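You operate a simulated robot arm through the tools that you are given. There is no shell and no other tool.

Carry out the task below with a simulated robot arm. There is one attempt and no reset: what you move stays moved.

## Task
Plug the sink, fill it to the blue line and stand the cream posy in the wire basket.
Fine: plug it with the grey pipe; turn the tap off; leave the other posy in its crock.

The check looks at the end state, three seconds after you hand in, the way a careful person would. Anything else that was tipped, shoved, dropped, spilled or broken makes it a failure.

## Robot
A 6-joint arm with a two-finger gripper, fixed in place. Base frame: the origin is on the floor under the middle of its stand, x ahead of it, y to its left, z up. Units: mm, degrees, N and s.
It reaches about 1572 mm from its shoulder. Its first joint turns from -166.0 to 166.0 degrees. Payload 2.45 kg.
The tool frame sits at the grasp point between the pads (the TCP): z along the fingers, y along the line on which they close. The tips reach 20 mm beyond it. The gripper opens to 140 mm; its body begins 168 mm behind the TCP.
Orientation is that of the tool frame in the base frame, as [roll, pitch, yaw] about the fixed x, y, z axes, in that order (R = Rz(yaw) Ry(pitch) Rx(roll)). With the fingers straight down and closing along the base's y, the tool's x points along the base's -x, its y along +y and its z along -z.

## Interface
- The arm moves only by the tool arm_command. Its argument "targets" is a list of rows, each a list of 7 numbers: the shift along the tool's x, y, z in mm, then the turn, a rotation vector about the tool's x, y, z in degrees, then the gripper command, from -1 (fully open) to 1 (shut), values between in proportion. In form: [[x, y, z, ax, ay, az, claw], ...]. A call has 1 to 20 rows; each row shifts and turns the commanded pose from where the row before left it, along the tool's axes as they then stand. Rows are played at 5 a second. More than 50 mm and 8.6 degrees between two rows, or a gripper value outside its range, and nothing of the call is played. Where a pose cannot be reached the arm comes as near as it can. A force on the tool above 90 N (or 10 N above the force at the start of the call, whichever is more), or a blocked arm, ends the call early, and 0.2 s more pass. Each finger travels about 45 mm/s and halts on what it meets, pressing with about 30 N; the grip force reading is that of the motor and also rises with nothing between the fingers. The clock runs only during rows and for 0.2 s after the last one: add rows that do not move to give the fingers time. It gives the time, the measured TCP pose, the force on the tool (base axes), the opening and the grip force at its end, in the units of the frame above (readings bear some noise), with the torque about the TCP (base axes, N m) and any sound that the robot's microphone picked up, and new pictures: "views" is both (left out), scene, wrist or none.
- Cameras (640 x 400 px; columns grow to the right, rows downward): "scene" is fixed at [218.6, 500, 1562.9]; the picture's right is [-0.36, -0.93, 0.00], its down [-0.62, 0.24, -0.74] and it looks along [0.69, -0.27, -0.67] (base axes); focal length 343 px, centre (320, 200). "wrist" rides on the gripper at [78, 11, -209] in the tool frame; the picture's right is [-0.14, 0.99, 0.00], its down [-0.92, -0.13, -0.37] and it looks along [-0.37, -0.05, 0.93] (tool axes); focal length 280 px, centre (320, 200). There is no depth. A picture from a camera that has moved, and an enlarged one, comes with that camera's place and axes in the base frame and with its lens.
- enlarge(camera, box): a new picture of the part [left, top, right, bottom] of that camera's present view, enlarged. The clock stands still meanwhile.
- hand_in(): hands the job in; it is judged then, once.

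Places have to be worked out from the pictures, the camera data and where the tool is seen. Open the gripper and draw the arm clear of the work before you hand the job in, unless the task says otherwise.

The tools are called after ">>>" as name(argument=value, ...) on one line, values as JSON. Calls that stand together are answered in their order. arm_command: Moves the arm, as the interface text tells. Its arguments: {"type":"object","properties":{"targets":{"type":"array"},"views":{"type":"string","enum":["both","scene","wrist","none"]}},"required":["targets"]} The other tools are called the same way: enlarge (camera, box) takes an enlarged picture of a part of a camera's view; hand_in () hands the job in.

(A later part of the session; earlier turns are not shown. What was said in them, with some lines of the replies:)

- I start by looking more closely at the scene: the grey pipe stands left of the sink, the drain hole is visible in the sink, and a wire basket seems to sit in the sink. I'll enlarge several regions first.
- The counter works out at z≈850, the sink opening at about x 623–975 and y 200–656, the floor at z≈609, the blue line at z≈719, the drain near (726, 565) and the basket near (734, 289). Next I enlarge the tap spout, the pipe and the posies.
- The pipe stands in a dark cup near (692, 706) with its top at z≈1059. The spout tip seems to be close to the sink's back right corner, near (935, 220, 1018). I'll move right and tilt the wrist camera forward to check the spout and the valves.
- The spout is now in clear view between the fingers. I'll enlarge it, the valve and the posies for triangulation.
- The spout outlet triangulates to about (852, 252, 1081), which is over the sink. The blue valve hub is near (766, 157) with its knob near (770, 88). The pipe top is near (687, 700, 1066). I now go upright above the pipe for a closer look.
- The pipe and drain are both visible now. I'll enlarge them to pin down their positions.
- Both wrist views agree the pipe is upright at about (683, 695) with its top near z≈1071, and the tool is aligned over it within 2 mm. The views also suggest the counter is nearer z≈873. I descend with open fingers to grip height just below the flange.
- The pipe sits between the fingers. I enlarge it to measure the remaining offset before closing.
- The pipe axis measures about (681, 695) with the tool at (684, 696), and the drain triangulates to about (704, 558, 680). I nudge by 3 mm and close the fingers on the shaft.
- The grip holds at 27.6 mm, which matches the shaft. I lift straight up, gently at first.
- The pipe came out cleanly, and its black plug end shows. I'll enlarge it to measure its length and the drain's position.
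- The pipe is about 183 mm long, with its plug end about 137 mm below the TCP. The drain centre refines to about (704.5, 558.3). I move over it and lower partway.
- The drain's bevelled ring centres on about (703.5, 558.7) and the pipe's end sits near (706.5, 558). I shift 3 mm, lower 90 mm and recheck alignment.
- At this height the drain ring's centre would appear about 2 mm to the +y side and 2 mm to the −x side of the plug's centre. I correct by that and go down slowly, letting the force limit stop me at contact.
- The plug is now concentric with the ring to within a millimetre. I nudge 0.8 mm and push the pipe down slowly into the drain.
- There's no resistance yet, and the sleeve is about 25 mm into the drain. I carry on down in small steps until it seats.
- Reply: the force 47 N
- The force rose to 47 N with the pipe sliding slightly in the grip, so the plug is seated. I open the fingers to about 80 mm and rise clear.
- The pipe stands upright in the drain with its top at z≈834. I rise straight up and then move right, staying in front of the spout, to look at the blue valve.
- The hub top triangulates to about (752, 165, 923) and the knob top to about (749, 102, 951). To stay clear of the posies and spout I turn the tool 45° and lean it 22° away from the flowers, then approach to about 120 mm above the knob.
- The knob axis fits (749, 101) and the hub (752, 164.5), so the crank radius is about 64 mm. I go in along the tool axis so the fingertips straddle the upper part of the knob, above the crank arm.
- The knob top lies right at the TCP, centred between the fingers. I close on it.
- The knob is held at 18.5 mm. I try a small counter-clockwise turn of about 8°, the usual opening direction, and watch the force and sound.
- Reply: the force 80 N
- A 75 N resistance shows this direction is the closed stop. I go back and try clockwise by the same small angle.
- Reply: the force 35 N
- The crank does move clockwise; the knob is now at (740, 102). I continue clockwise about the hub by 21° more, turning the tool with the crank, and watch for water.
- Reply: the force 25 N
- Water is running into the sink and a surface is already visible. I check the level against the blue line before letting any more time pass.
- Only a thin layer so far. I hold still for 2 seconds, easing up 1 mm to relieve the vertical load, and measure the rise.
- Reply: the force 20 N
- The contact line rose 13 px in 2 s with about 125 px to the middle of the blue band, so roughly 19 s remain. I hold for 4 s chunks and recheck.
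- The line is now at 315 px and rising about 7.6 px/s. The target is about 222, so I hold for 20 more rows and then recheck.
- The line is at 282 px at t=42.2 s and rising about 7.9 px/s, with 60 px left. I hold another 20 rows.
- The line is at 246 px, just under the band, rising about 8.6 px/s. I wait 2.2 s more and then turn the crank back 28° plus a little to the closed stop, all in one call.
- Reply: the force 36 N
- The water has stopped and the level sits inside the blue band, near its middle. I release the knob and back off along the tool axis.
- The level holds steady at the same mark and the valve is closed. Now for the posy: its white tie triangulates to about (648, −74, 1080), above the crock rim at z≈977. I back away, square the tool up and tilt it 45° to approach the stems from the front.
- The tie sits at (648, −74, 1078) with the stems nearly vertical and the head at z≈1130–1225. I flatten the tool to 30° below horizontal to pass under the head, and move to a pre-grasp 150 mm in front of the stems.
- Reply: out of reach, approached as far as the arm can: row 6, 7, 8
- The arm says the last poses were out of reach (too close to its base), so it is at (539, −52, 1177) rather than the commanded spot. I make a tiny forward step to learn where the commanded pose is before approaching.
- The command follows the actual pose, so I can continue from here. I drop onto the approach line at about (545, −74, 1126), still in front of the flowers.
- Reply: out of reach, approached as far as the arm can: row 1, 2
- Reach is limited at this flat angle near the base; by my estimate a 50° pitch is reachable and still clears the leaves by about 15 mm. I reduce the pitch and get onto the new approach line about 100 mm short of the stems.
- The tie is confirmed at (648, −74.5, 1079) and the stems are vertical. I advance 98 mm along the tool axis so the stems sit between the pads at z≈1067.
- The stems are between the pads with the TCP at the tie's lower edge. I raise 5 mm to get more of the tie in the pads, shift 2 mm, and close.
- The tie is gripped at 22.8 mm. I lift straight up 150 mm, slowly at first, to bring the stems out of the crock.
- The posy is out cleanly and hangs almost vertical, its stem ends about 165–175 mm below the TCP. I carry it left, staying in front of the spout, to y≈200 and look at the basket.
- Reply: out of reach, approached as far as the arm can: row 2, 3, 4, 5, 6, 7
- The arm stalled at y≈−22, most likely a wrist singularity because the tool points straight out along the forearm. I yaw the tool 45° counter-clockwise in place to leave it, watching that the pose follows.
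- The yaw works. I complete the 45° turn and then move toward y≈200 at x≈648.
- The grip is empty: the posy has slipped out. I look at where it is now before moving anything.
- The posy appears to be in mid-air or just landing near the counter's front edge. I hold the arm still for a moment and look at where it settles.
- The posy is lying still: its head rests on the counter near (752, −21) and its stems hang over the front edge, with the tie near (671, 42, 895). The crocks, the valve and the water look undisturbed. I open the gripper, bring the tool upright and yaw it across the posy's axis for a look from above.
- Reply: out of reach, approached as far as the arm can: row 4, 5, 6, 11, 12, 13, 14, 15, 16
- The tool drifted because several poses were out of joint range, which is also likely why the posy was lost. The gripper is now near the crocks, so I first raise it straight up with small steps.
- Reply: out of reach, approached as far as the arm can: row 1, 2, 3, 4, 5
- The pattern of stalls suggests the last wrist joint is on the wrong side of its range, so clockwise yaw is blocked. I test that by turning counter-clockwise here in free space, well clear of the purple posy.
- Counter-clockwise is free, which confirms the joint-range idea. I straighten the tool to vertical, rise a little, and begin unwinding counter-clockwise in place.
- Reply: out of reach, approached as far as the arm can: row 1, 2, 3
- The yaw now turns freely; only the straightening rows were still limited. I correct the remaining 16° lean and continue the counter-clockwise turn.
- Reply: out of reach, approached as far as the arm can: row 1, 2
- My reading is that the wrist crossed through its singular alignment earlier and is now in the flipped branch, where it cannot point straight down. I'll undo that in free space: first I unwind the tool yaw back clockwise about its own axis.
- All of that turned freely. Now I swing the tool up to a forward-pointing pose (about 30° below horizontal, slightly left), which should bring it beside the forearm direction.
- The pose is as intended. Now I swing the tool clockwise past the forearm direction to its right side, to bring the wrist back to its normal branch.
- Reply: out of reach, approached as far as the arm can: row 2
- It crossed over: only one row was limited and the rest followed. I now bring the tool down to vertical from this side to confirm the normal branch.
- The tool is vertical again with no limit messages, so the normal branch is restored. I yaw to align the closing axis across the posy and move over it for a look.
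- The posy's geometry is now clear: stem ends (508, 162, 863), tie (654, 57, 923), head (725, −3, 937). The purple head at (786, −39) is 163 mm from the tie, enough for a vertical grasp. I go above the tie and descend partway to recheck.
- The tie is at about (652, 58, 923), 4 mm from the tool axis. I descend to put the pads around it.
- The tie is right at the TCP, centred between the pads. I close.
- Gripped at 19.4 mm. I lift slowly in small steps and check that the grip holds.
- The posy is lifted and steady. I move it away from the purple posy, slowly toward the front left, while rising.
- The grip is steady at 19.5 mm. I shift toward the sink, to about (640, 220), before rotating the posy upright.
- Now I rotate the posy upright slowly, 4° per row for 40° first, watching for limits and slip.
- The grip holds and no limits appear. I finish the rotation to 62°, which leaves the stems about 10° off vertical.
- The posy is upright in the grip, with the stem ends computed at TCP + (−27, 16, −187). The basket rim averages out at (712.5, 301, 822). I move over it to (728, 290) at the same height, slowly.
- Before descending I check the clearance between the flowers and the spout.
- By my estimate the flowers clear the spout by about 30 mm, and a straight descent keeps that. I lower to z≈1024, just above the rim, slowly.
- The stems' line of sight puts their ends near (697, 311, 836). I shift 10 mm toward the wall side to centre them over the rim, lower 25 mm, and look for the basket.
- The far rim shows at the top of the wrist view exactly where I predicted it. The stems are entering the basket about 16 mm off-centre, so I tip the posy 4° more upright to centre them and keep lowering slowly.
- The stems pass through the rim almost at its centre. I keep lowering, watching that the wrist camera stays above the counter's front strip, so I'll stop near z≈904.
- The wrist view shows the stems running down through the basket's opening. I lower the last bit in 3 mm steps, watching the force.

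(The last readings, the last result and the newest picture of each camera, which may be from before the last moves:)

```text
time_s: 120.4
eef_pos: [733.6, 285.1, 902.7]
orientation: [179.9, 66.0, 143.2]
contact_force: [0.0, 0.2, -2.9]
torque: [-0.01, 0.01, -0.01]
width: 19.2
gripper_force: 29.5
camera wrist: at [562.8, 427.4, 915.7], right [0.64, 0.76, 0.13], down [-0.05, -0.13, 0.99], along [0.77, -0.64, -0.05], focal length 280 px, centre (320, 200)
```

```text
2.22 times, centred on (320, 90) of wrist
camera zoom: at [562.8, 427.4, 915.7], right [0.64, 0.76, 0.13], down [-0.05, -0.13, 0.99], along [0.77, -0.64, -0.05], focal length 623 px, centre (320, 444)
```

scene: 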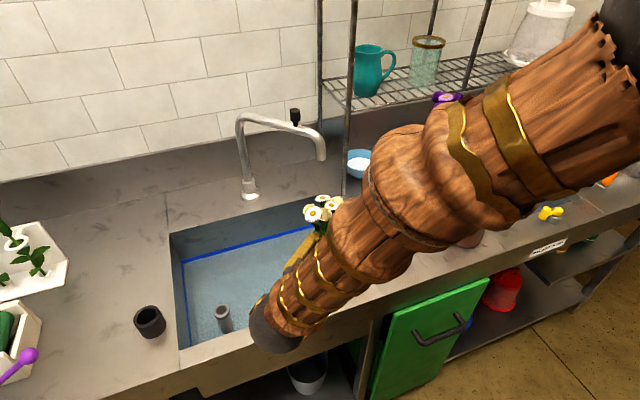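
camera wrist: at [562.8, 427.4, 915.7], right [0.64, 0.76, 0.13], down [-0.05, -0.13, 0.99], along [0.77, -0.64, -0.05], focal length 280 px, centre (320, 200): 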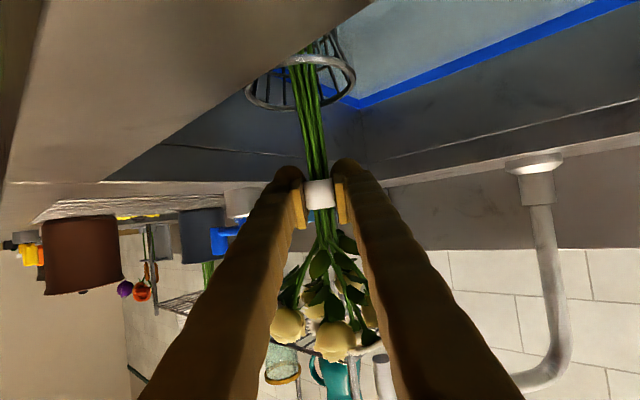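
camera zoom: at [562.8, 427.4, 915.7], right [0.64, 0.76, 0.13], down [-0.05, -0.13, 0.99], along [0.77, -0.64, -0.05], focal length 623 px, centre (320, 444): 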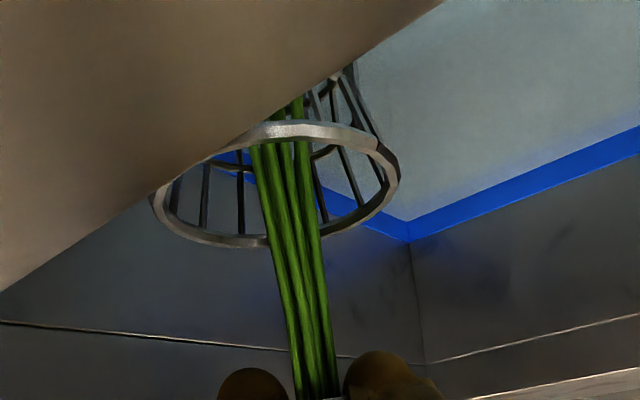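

No contact yet, with about 30 mm of camera clearance above the counter. I lower another 9 mm and check again.

>>> arm_command(targets=[[2.74, 0, 1.22, 0, 0, 0, 1], [2.74, 0, 1.22, 0, 0, 0, 1], [2.74, 0, 1.22, 0, 0, 0, 1], [0, 0, 0, 0, 0, 0, 1]], views="both")

>>> enlarge(camera="scene", box=[200, 140, 400, 340])

```text
time_s: 121.4
eef_pos: [733.6, 283.9, 893.4]
orientation: [179.9, 66.0, 143.0]
contact_force: [-7.4, 6.7, 2.7]
torque: [0.55, 0.67, 0.03]
width: 19.5
gripper_force: 30.4
camera wrist: at [563.2, 427.0, 907.2], right [0.64, 0.76, 0.13], down [-0.05, -0.13, 0.99], along [0.77, -0.64, -0.05], focal length 280 px, centre (320, 200)
```

scene: 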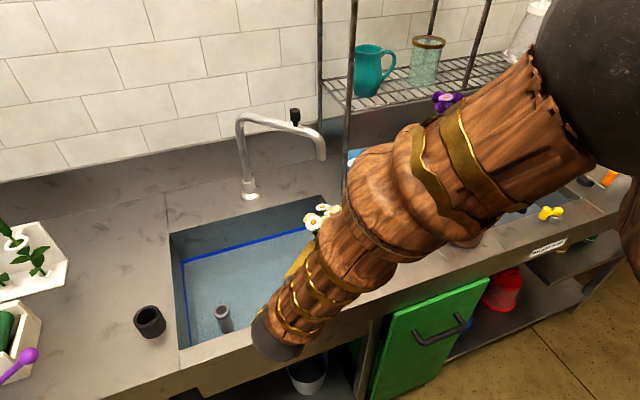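
wrist: 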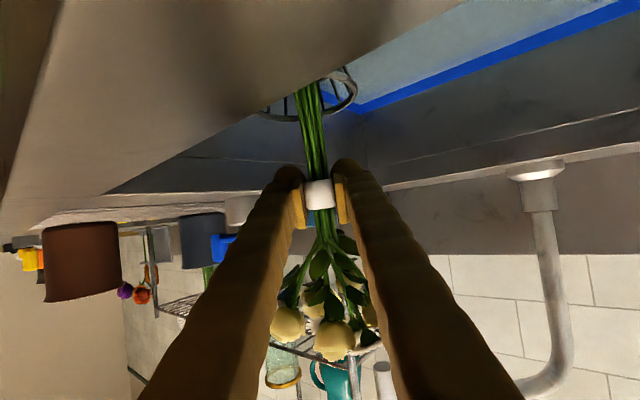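

```text
2.00 times, centred on (300, 240) of scene
camera zoom: at [218.6, 500.0, 1562.9], right [-0.36, -0.93, 0.0], down [-0.62, 0.24, -0.74], along [0.69, -0.27, -0.67], focal length 686 px, centre (360, 120)
```

zoom: 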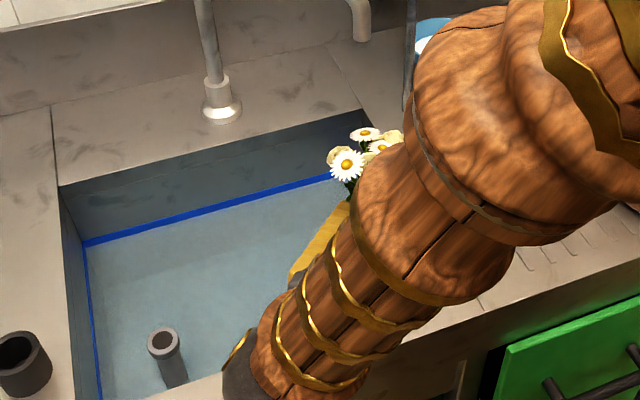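

Contact now: about 10 N sideways and 6 N up, so the stems are touching the basket. I ease back 2 mm to take the side load off the basket before releasing.

>>> arm_command(targets=[[-0.1, 0, -2.2, 0, 0, 0, 1], [0, 0, 0, 0, 0, 0, 1]], views="none")

```text
time_s: 122.0
eef_pos: [734.6, 285.8, 894.5]
orientation: [179.8, 65.9, 143.1]
contact_force: [0.1, -0.7, -2.7]
torque: [0.0, 0.0, -0.01]
width: 19.6
gripper_force: 30.0
```

The load is gone and only the posy's weight remains. I open the fingers gradually to about 50 mm.

>>> arm_command(targets=[[0, 0, 0, 0, 0, 0, 0.68], [0, 0, 0, 0, 0, 0, 0.6], [0, 0, 0, 0, 0, 0, 0.5], [0, 0, 0, 0, 0, 0, 0.4], [0, 0, 0, 0, 0, 0, 0.28], [0, 0, 0, 0, 0, 0, 0.28], [0, 0, 0, 0, 0, 0, 0.28]], views="both")

>>> enlarge(camera="wrist", box=[200, 40, 440, 380])

>>> enlarge(camera="scene", box=[200, 140, 400, 340])

```text
time_s: 123.6
eef_pos: [734.7, 285.2, 894.5]
orientation: [179.9, 65.9, 143.1]
contact_force: [0.5, 0.1, 1.2]
torque: [-0.04, 0.01, -0.03]
width: 50.6
gripper_force: 0.0
camera wrist: at [561.7, 427.9, 908.1], right [0.64, 0.76, 0.13], down [-0.05, -0.13, 0.99], along [0.77, -0.64, -0.05], focal length 280 px, centre (320, 200)
```

scene: 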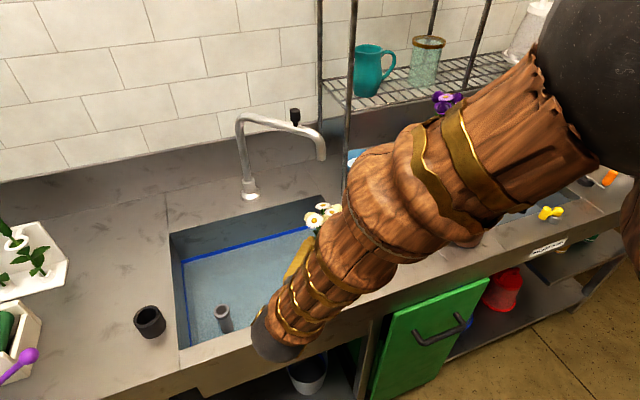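
wrist: 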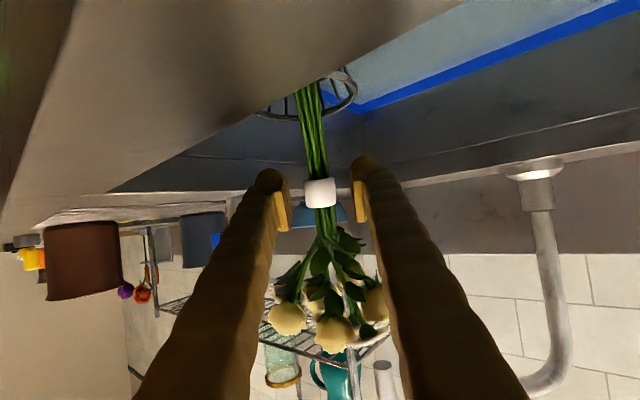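

```text
1.18 times, centred on (320, 210) of wrist
camera zoom: at [561.7, 427.9, 908.1], right [0.64, 0.76, 0.13], down [-0.05, -0.13, 0.99], along [0.77, -0.64, -0.05], focal length 330 px, centre (320, 188)
```

zoom: 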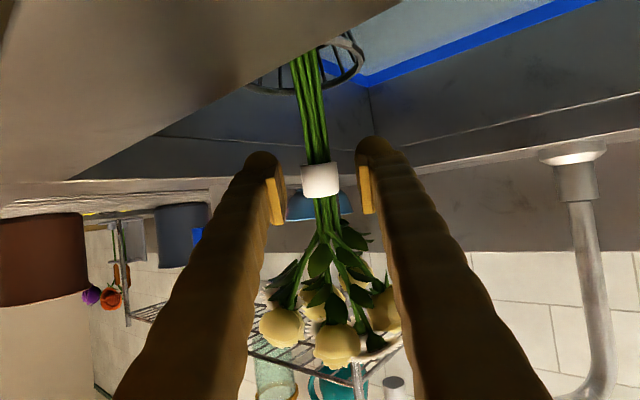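

```text
2.00 times, centred on (300, 240) of scene
camera zoom: at [218.6, 500.0, 1562.9], right [-0.36, -0.93, 0.0], down [-0.62, 0.24, -0.74], along [0.69, -0.27, -0.67], focal length 686 px, centre (360, 120)
```

zoom: 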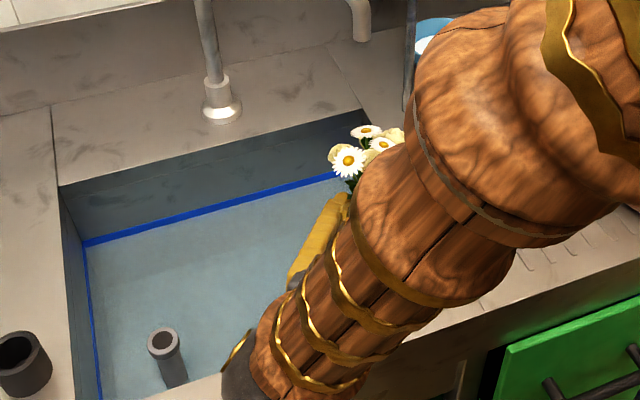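

The posy stands in the basket between the open fingers. I slide straight back along the tool axis so the fingers leave without touching it.

>>> arm_command(targets=[[0, 0, -5, 0, 0, 0, 0.28], [0, 0, -8, 0, 0, 0, 0.28], [0, 0, -12, 0, 0, 0, 0.28], [0, 0, -15, 0, 0, 0, 0.28], [0, 0, -20, 0, 0, 0, 0.28], [0, 0, -20, 0, 0, 0, 0.28], [0, 0, -25, 0, 0, 0, 0.28], [0, 0, -25, 0, 0, 0, 0.28], [0, 0, -30, 0, 0, 0, 0.28], [0, 0, 0, 0, 0, 0, 0.28]], views="both")

>>> enlarge(camera="wrist", box=[200, 40, 440, 300])

>>> enlarge(camera="scene", box=[200, 140, 400, 340])

```text
time_s: 125.8
eef_pos: [618.3, 373.4, 958.3]
orientation: [179.9, 65.8, 143.1]
contact_force: [0.7, 0.2, 1.2]
torque: [-0.02, -0.01, 0.0]
width: 50.5
gripper_force: 0.0
camera wrist: at [445.8, 515.8, 973.0], right [0.64, 0.76, 0.13], down [-0.05, -0.13, 0.99], along [0.77, -0.64, -0.05], focal length 280 px, centre (320, 200)
```

scene: 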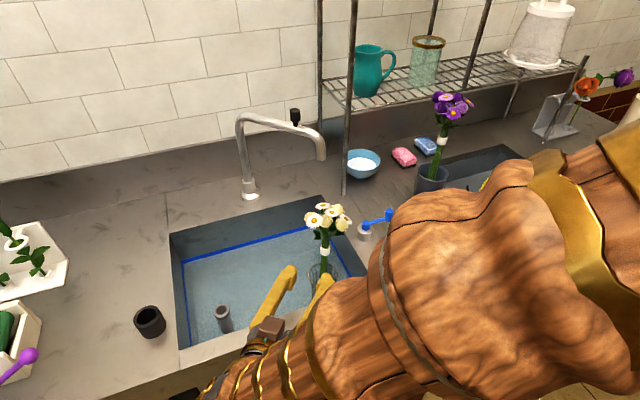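
wrist: 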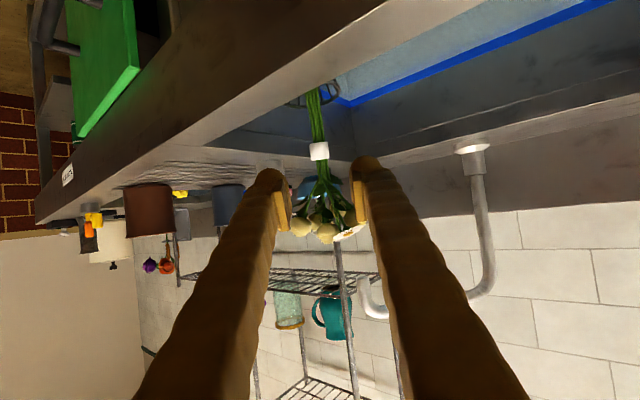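

```text
1.54 times, centred on (320, 170) of wrist
camera zoom: at [445.8, 515.8, 973.0], right [0.64, 0.76, 0.13], down [-0.05, -0.13, 0.99], along [0.77, -0.64, -0.05], focal length 431 px, centre (320, 246)
```

zoom: 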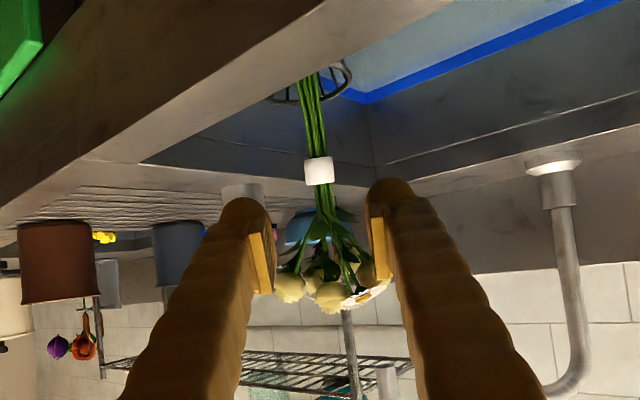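

```text
2.00 times, centred on (300, 240) of scene
camera zoom: at [218.6, 500.0, 1562.9], right [-0.36, -0.93, 0.0], down [-0.62, 0.24, -0.74], along [0.69, -0.27, -0.67], focal length 686 px, centre (360, 120)
```

zoom: 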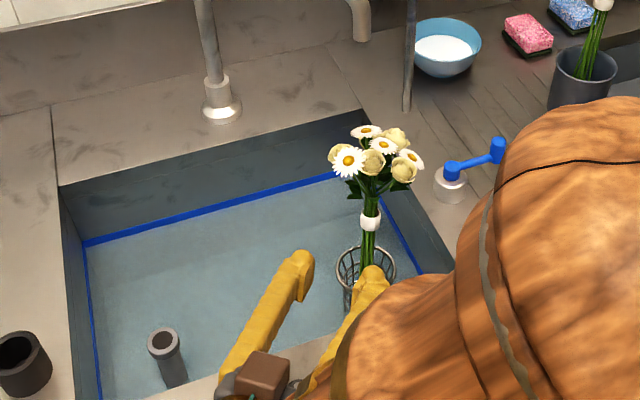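

The posy is standing in the basket on its own. I raise the arm well clear and straighten it, then inspect everything.

>>> arm_command(targets=[[-18, 0, -8, 0, 0, 0, 0.28], [-36.5, 0, -16.4, 0, 0, 0, 0.28], [-36.5, 0, -16.4, 0, 0, 0, 0.28], [-36.5, 0, -16.4, 0, 0, 0, 0.28], [-36.5, 0, -16.4, 0, 0, 0, 0.28], [-36.5, 0, -16.4, 0, 0, 0, 0.28], [-36.5, 0, -16.4, 0, 0, 0, 0.28], [0, 0, 0, 0, 8, 0, 0], [0, 0, 0, 0, 8, 0, 0], [0, 0, 0, 0, 8, 0, 0], [0, 0, 0, 0, 8, 0, -0.3], [0, 0, 0, 0, 8, 0, -0.3], [0, 0, 0, 0, 8, 0, -0.3], [0, 0, 0, 0, 8, 0, -0.3], [0, 0, 0, 0, 8, 0, -0.3], [0, 0, 0, 0, 0, 0, -0.3]], views="both")

>>> enlarge(camera="scene", box=[160, 180, 400, 350])

>>> enlarge(camera="scene", box=[170, 230, 250, 290])

>>> enlarge(camera="scene", box=[340, 60, 620, 290])

```text
time_s: 129.2
eef_pos: [615.6, 373.4, 1218.5]
orientation: [179.9, 2.0, 143.0]
contact_force: [0.5, -1.0, -1.1]
torque: [0.0, -0.03, 0.04]
width: 90.8
gripper_force: 0.1
camera wrist: at [554.7, 433.0, 1424.7], right [0.7, 0.71, 0.01], down [0.65, -0.65, 0.4], along [0.29, -0.28, -0.92], focal length 280 px, centre (320, 200)
```

scene: 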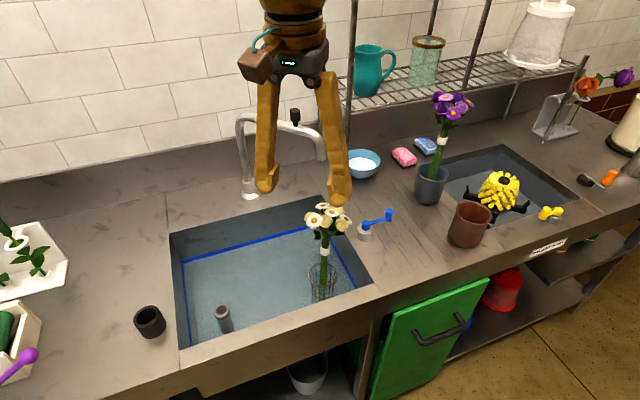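
wrist: 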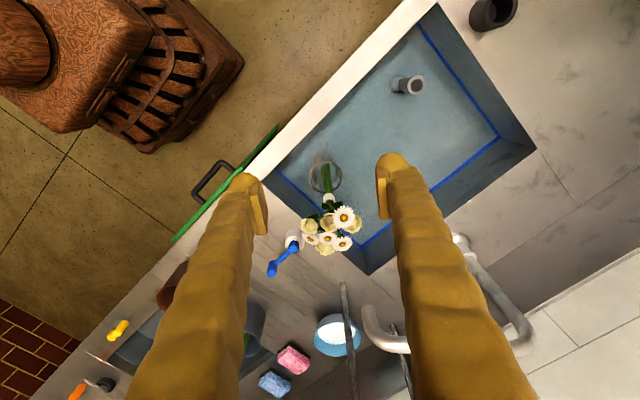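

```text
2.35 times, centred on (280, 265) of scene
camera zoom: at [218.6, 500.0, 1562.9], right [-0.36, -0.93, 0.0], down [-0.62, 0.24, -0.74], along [0.69, -0.27, -0.67], focal length 807 px, centre (414, 47)
```

zoom: 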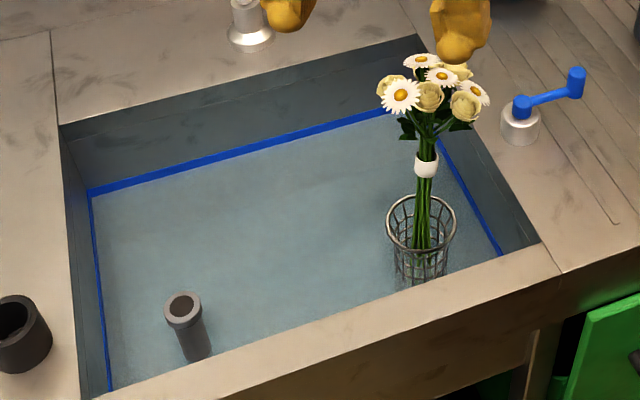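

```text
6.67 times, centred on (210, 260) of scene
camera zoom: at [218.6, 500.0, 1562.9], right [-0.36, -0.93, 0.0], down [-0.62, 0.24, -0.74], along [0.69, -0.27, -0.67], focal length 2288 px, centre (1053, -200)
```

zoom: 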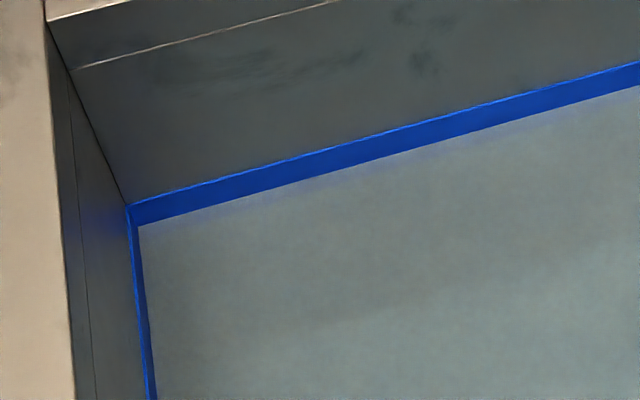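

```text
1.74 times, centred on (480, 175) of scene
camera zoom: at [218.6, 500.0, 1562.9], right [-0.36, -0.93, 0.0], down [-0.62, 0.24, -0.74], along [0.69, -0.27, -0.67], focal length 597 px, centre (42, 244)
```

zoom: 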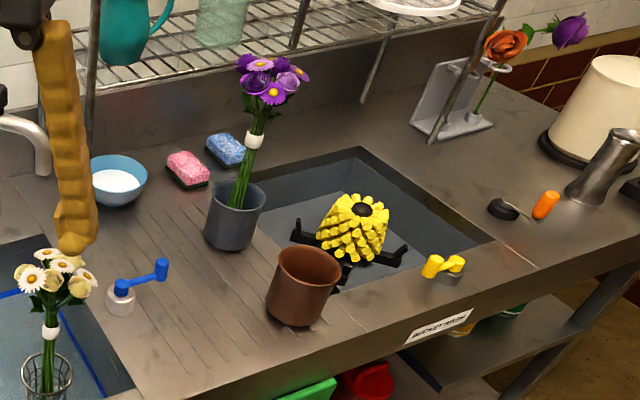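

Everything looks in place: the level is unchanged inside the blue band, the posy stands in the basket, and the crocks and purple posy are undisturbed. I check the valve position against the start and look at the arm's surroundings once more.

>>> enlarge(camera="scene", box=[340, 190, 420, 250])

>>> enlarge(camera="scene", box=[280, 190, 380, 310])

>>> enlarge(camera="wrist", box=[260, 60, 420, 280])

```text
6.67 times, centred on (380, 220) of scene
camera zoom: at [218.6, 500.0, 1562.9], right [-0.36, -0.93, 0.0], down [-0.62, 0.24, -0.74], along [0.69, -0.27, -0.67], focal length 2288 px, centre (-80, 67)
```

zoom: 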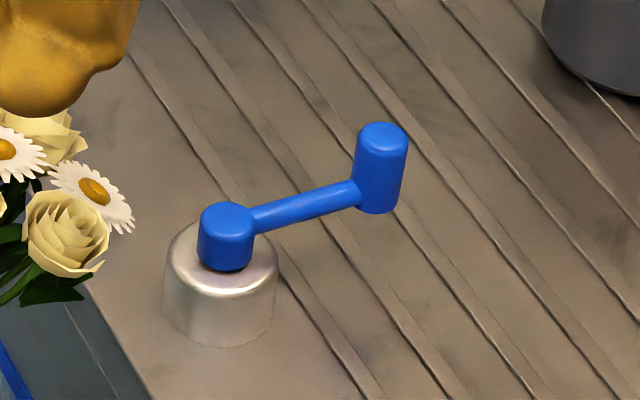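

```text
3.33 times, centred on (330, 250) of scene
camera zoom: at [218.6, 500.0, 1562.9], right [-0.36, -0.93, 0.0], down [-0.62, 0.24, -0.74], along [0.69, -0.27, -0.67], focal length 1144 px, centre (287, 33)
```

zoom: 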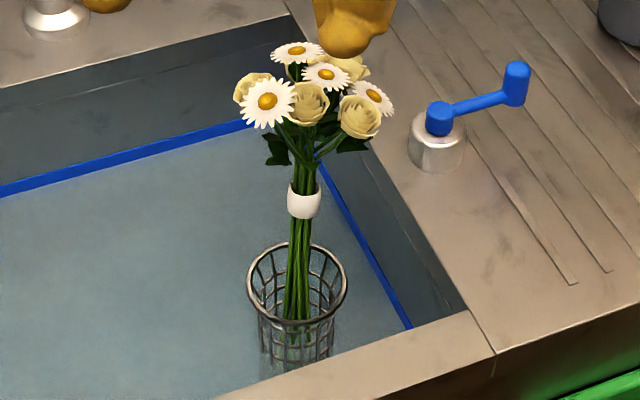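

```text
1.82 times, centred on (340, 170) of wrist
camera zoom: at [554.7, 433.0, 1424.7], right [0.7, 0.71, 0.01], down [0.65, -0.65, 0.4], along [0.29, -0.28, -0.92], focal length 510 px, centre (284, 254)
```

zoom: 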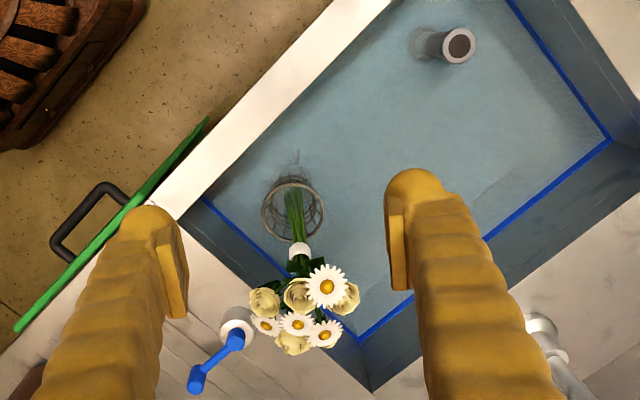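

The valve matches its starting closed position exactly, and the posy, basket, pipe and water all look right. I draw the arm back a bit more with the gripper open, wait, and do a final check.

>>> arm_command(targets=[[28, 4, -10, 0, 0, 0, -0.5], [28, 4, -10, 0, 0, 0, -0.7], [28, 4, -10, 0, 0, 0, -1], [28, 4, -10, 0, 0, 0, -1], [0, 0, 0, 0, 0, 0, -1], [0, 0, 0, 0, 0, 0, -1], [0, 0, 0, 0, 0, 0, -1], [0, 0, 0, 0, 0, 0, -1], [0, 0, 0, 0, 0, 0, -1]], views="scene")

>>> enlarge(camera="scene", box=[150, 150, 430, 350])

>>> enlarge(camera="scene", box=[170, 230, 250, 290])

```text
time_s: 131.2
eef_pos: [535.9, 455.9, 1254.8]
orientation: [180.0, 1.9, 143.1]
contact_force: [-0.9, 0.2, 0.8]
torque: [0.02, -0.02, -0.01]
width: 140.1
gripper_force: 0.1
```

scene: 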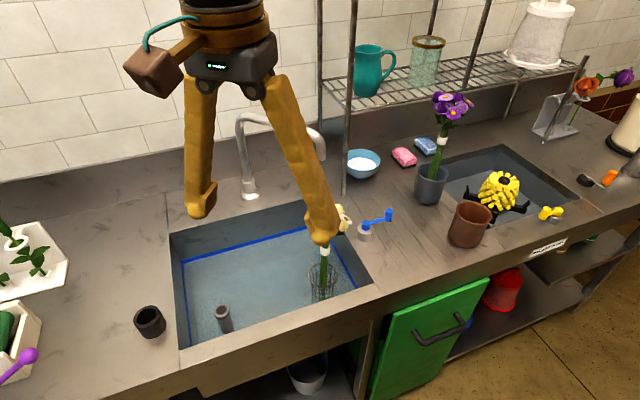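

```text
2.00 times, centred on (290, 250) of scene
camera zoom: at [218.6, 500.0, 1562.9], right [-0.36, -0.93, 0.0], down [-0.62, 0.24, -0.74], along [0.69, -0.27, -0.67], focal length 686 px, centre (380, 100)
```

zoom: 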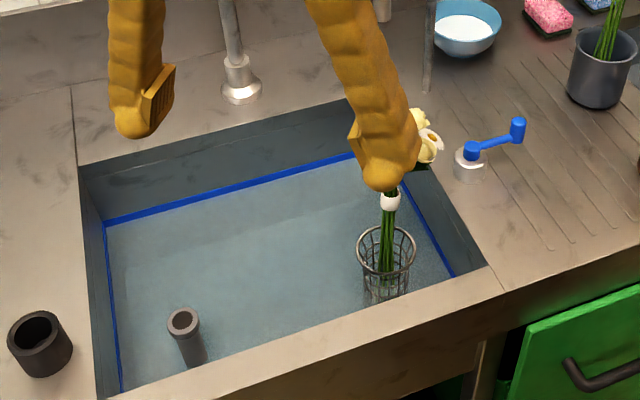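

```text
6.67 times, centred on (210, 260) of scene
camera zoom: at [218.6, 500.0, 1562.9], right [-0.36, -0.93, 0.0], down [-0.62, 0.24, -0.74], along [0.69, -0.27, -0.67], focal length 2288 px, centre (1053, -200)
```

zoom: 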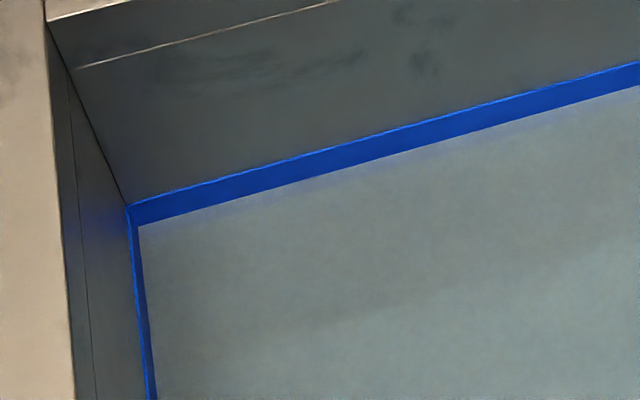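

The pipe plugs the drain, the water holds steady inside the blue band, and the tap is off. The cream posy stands in the wire basket, the purple one is still in its crock, and the arm is clear with the gripper open, so I hand in.

>>> hand_in()

```text
The job is handed in.
```

The sink is plugged with the grey pipe and filled to the blue line, the tap is off, and the cream posy is standing in the wire basket. I've handed the job in, but no verdict has come back.

- **Water:** the level sits just below the middle of the blue band. It did not change over roughly 80 seconds, so the pipe is sealing.
- **Tap:** the blue valve is back exactly where it started, and nothing is running.
- **Cream posy:** I dropped it once while carrying it. The wrist ran into its joint limits and the posy fell onto the counter. I picked it up, and it now stands upright in the basket; it looks unharmed.
- **Everything else:** the purple posy is still in its crock. The brown crock, sponges and bowl look unmoved in the last pictures.

The arm is drawn back from the sink with the gripper open.
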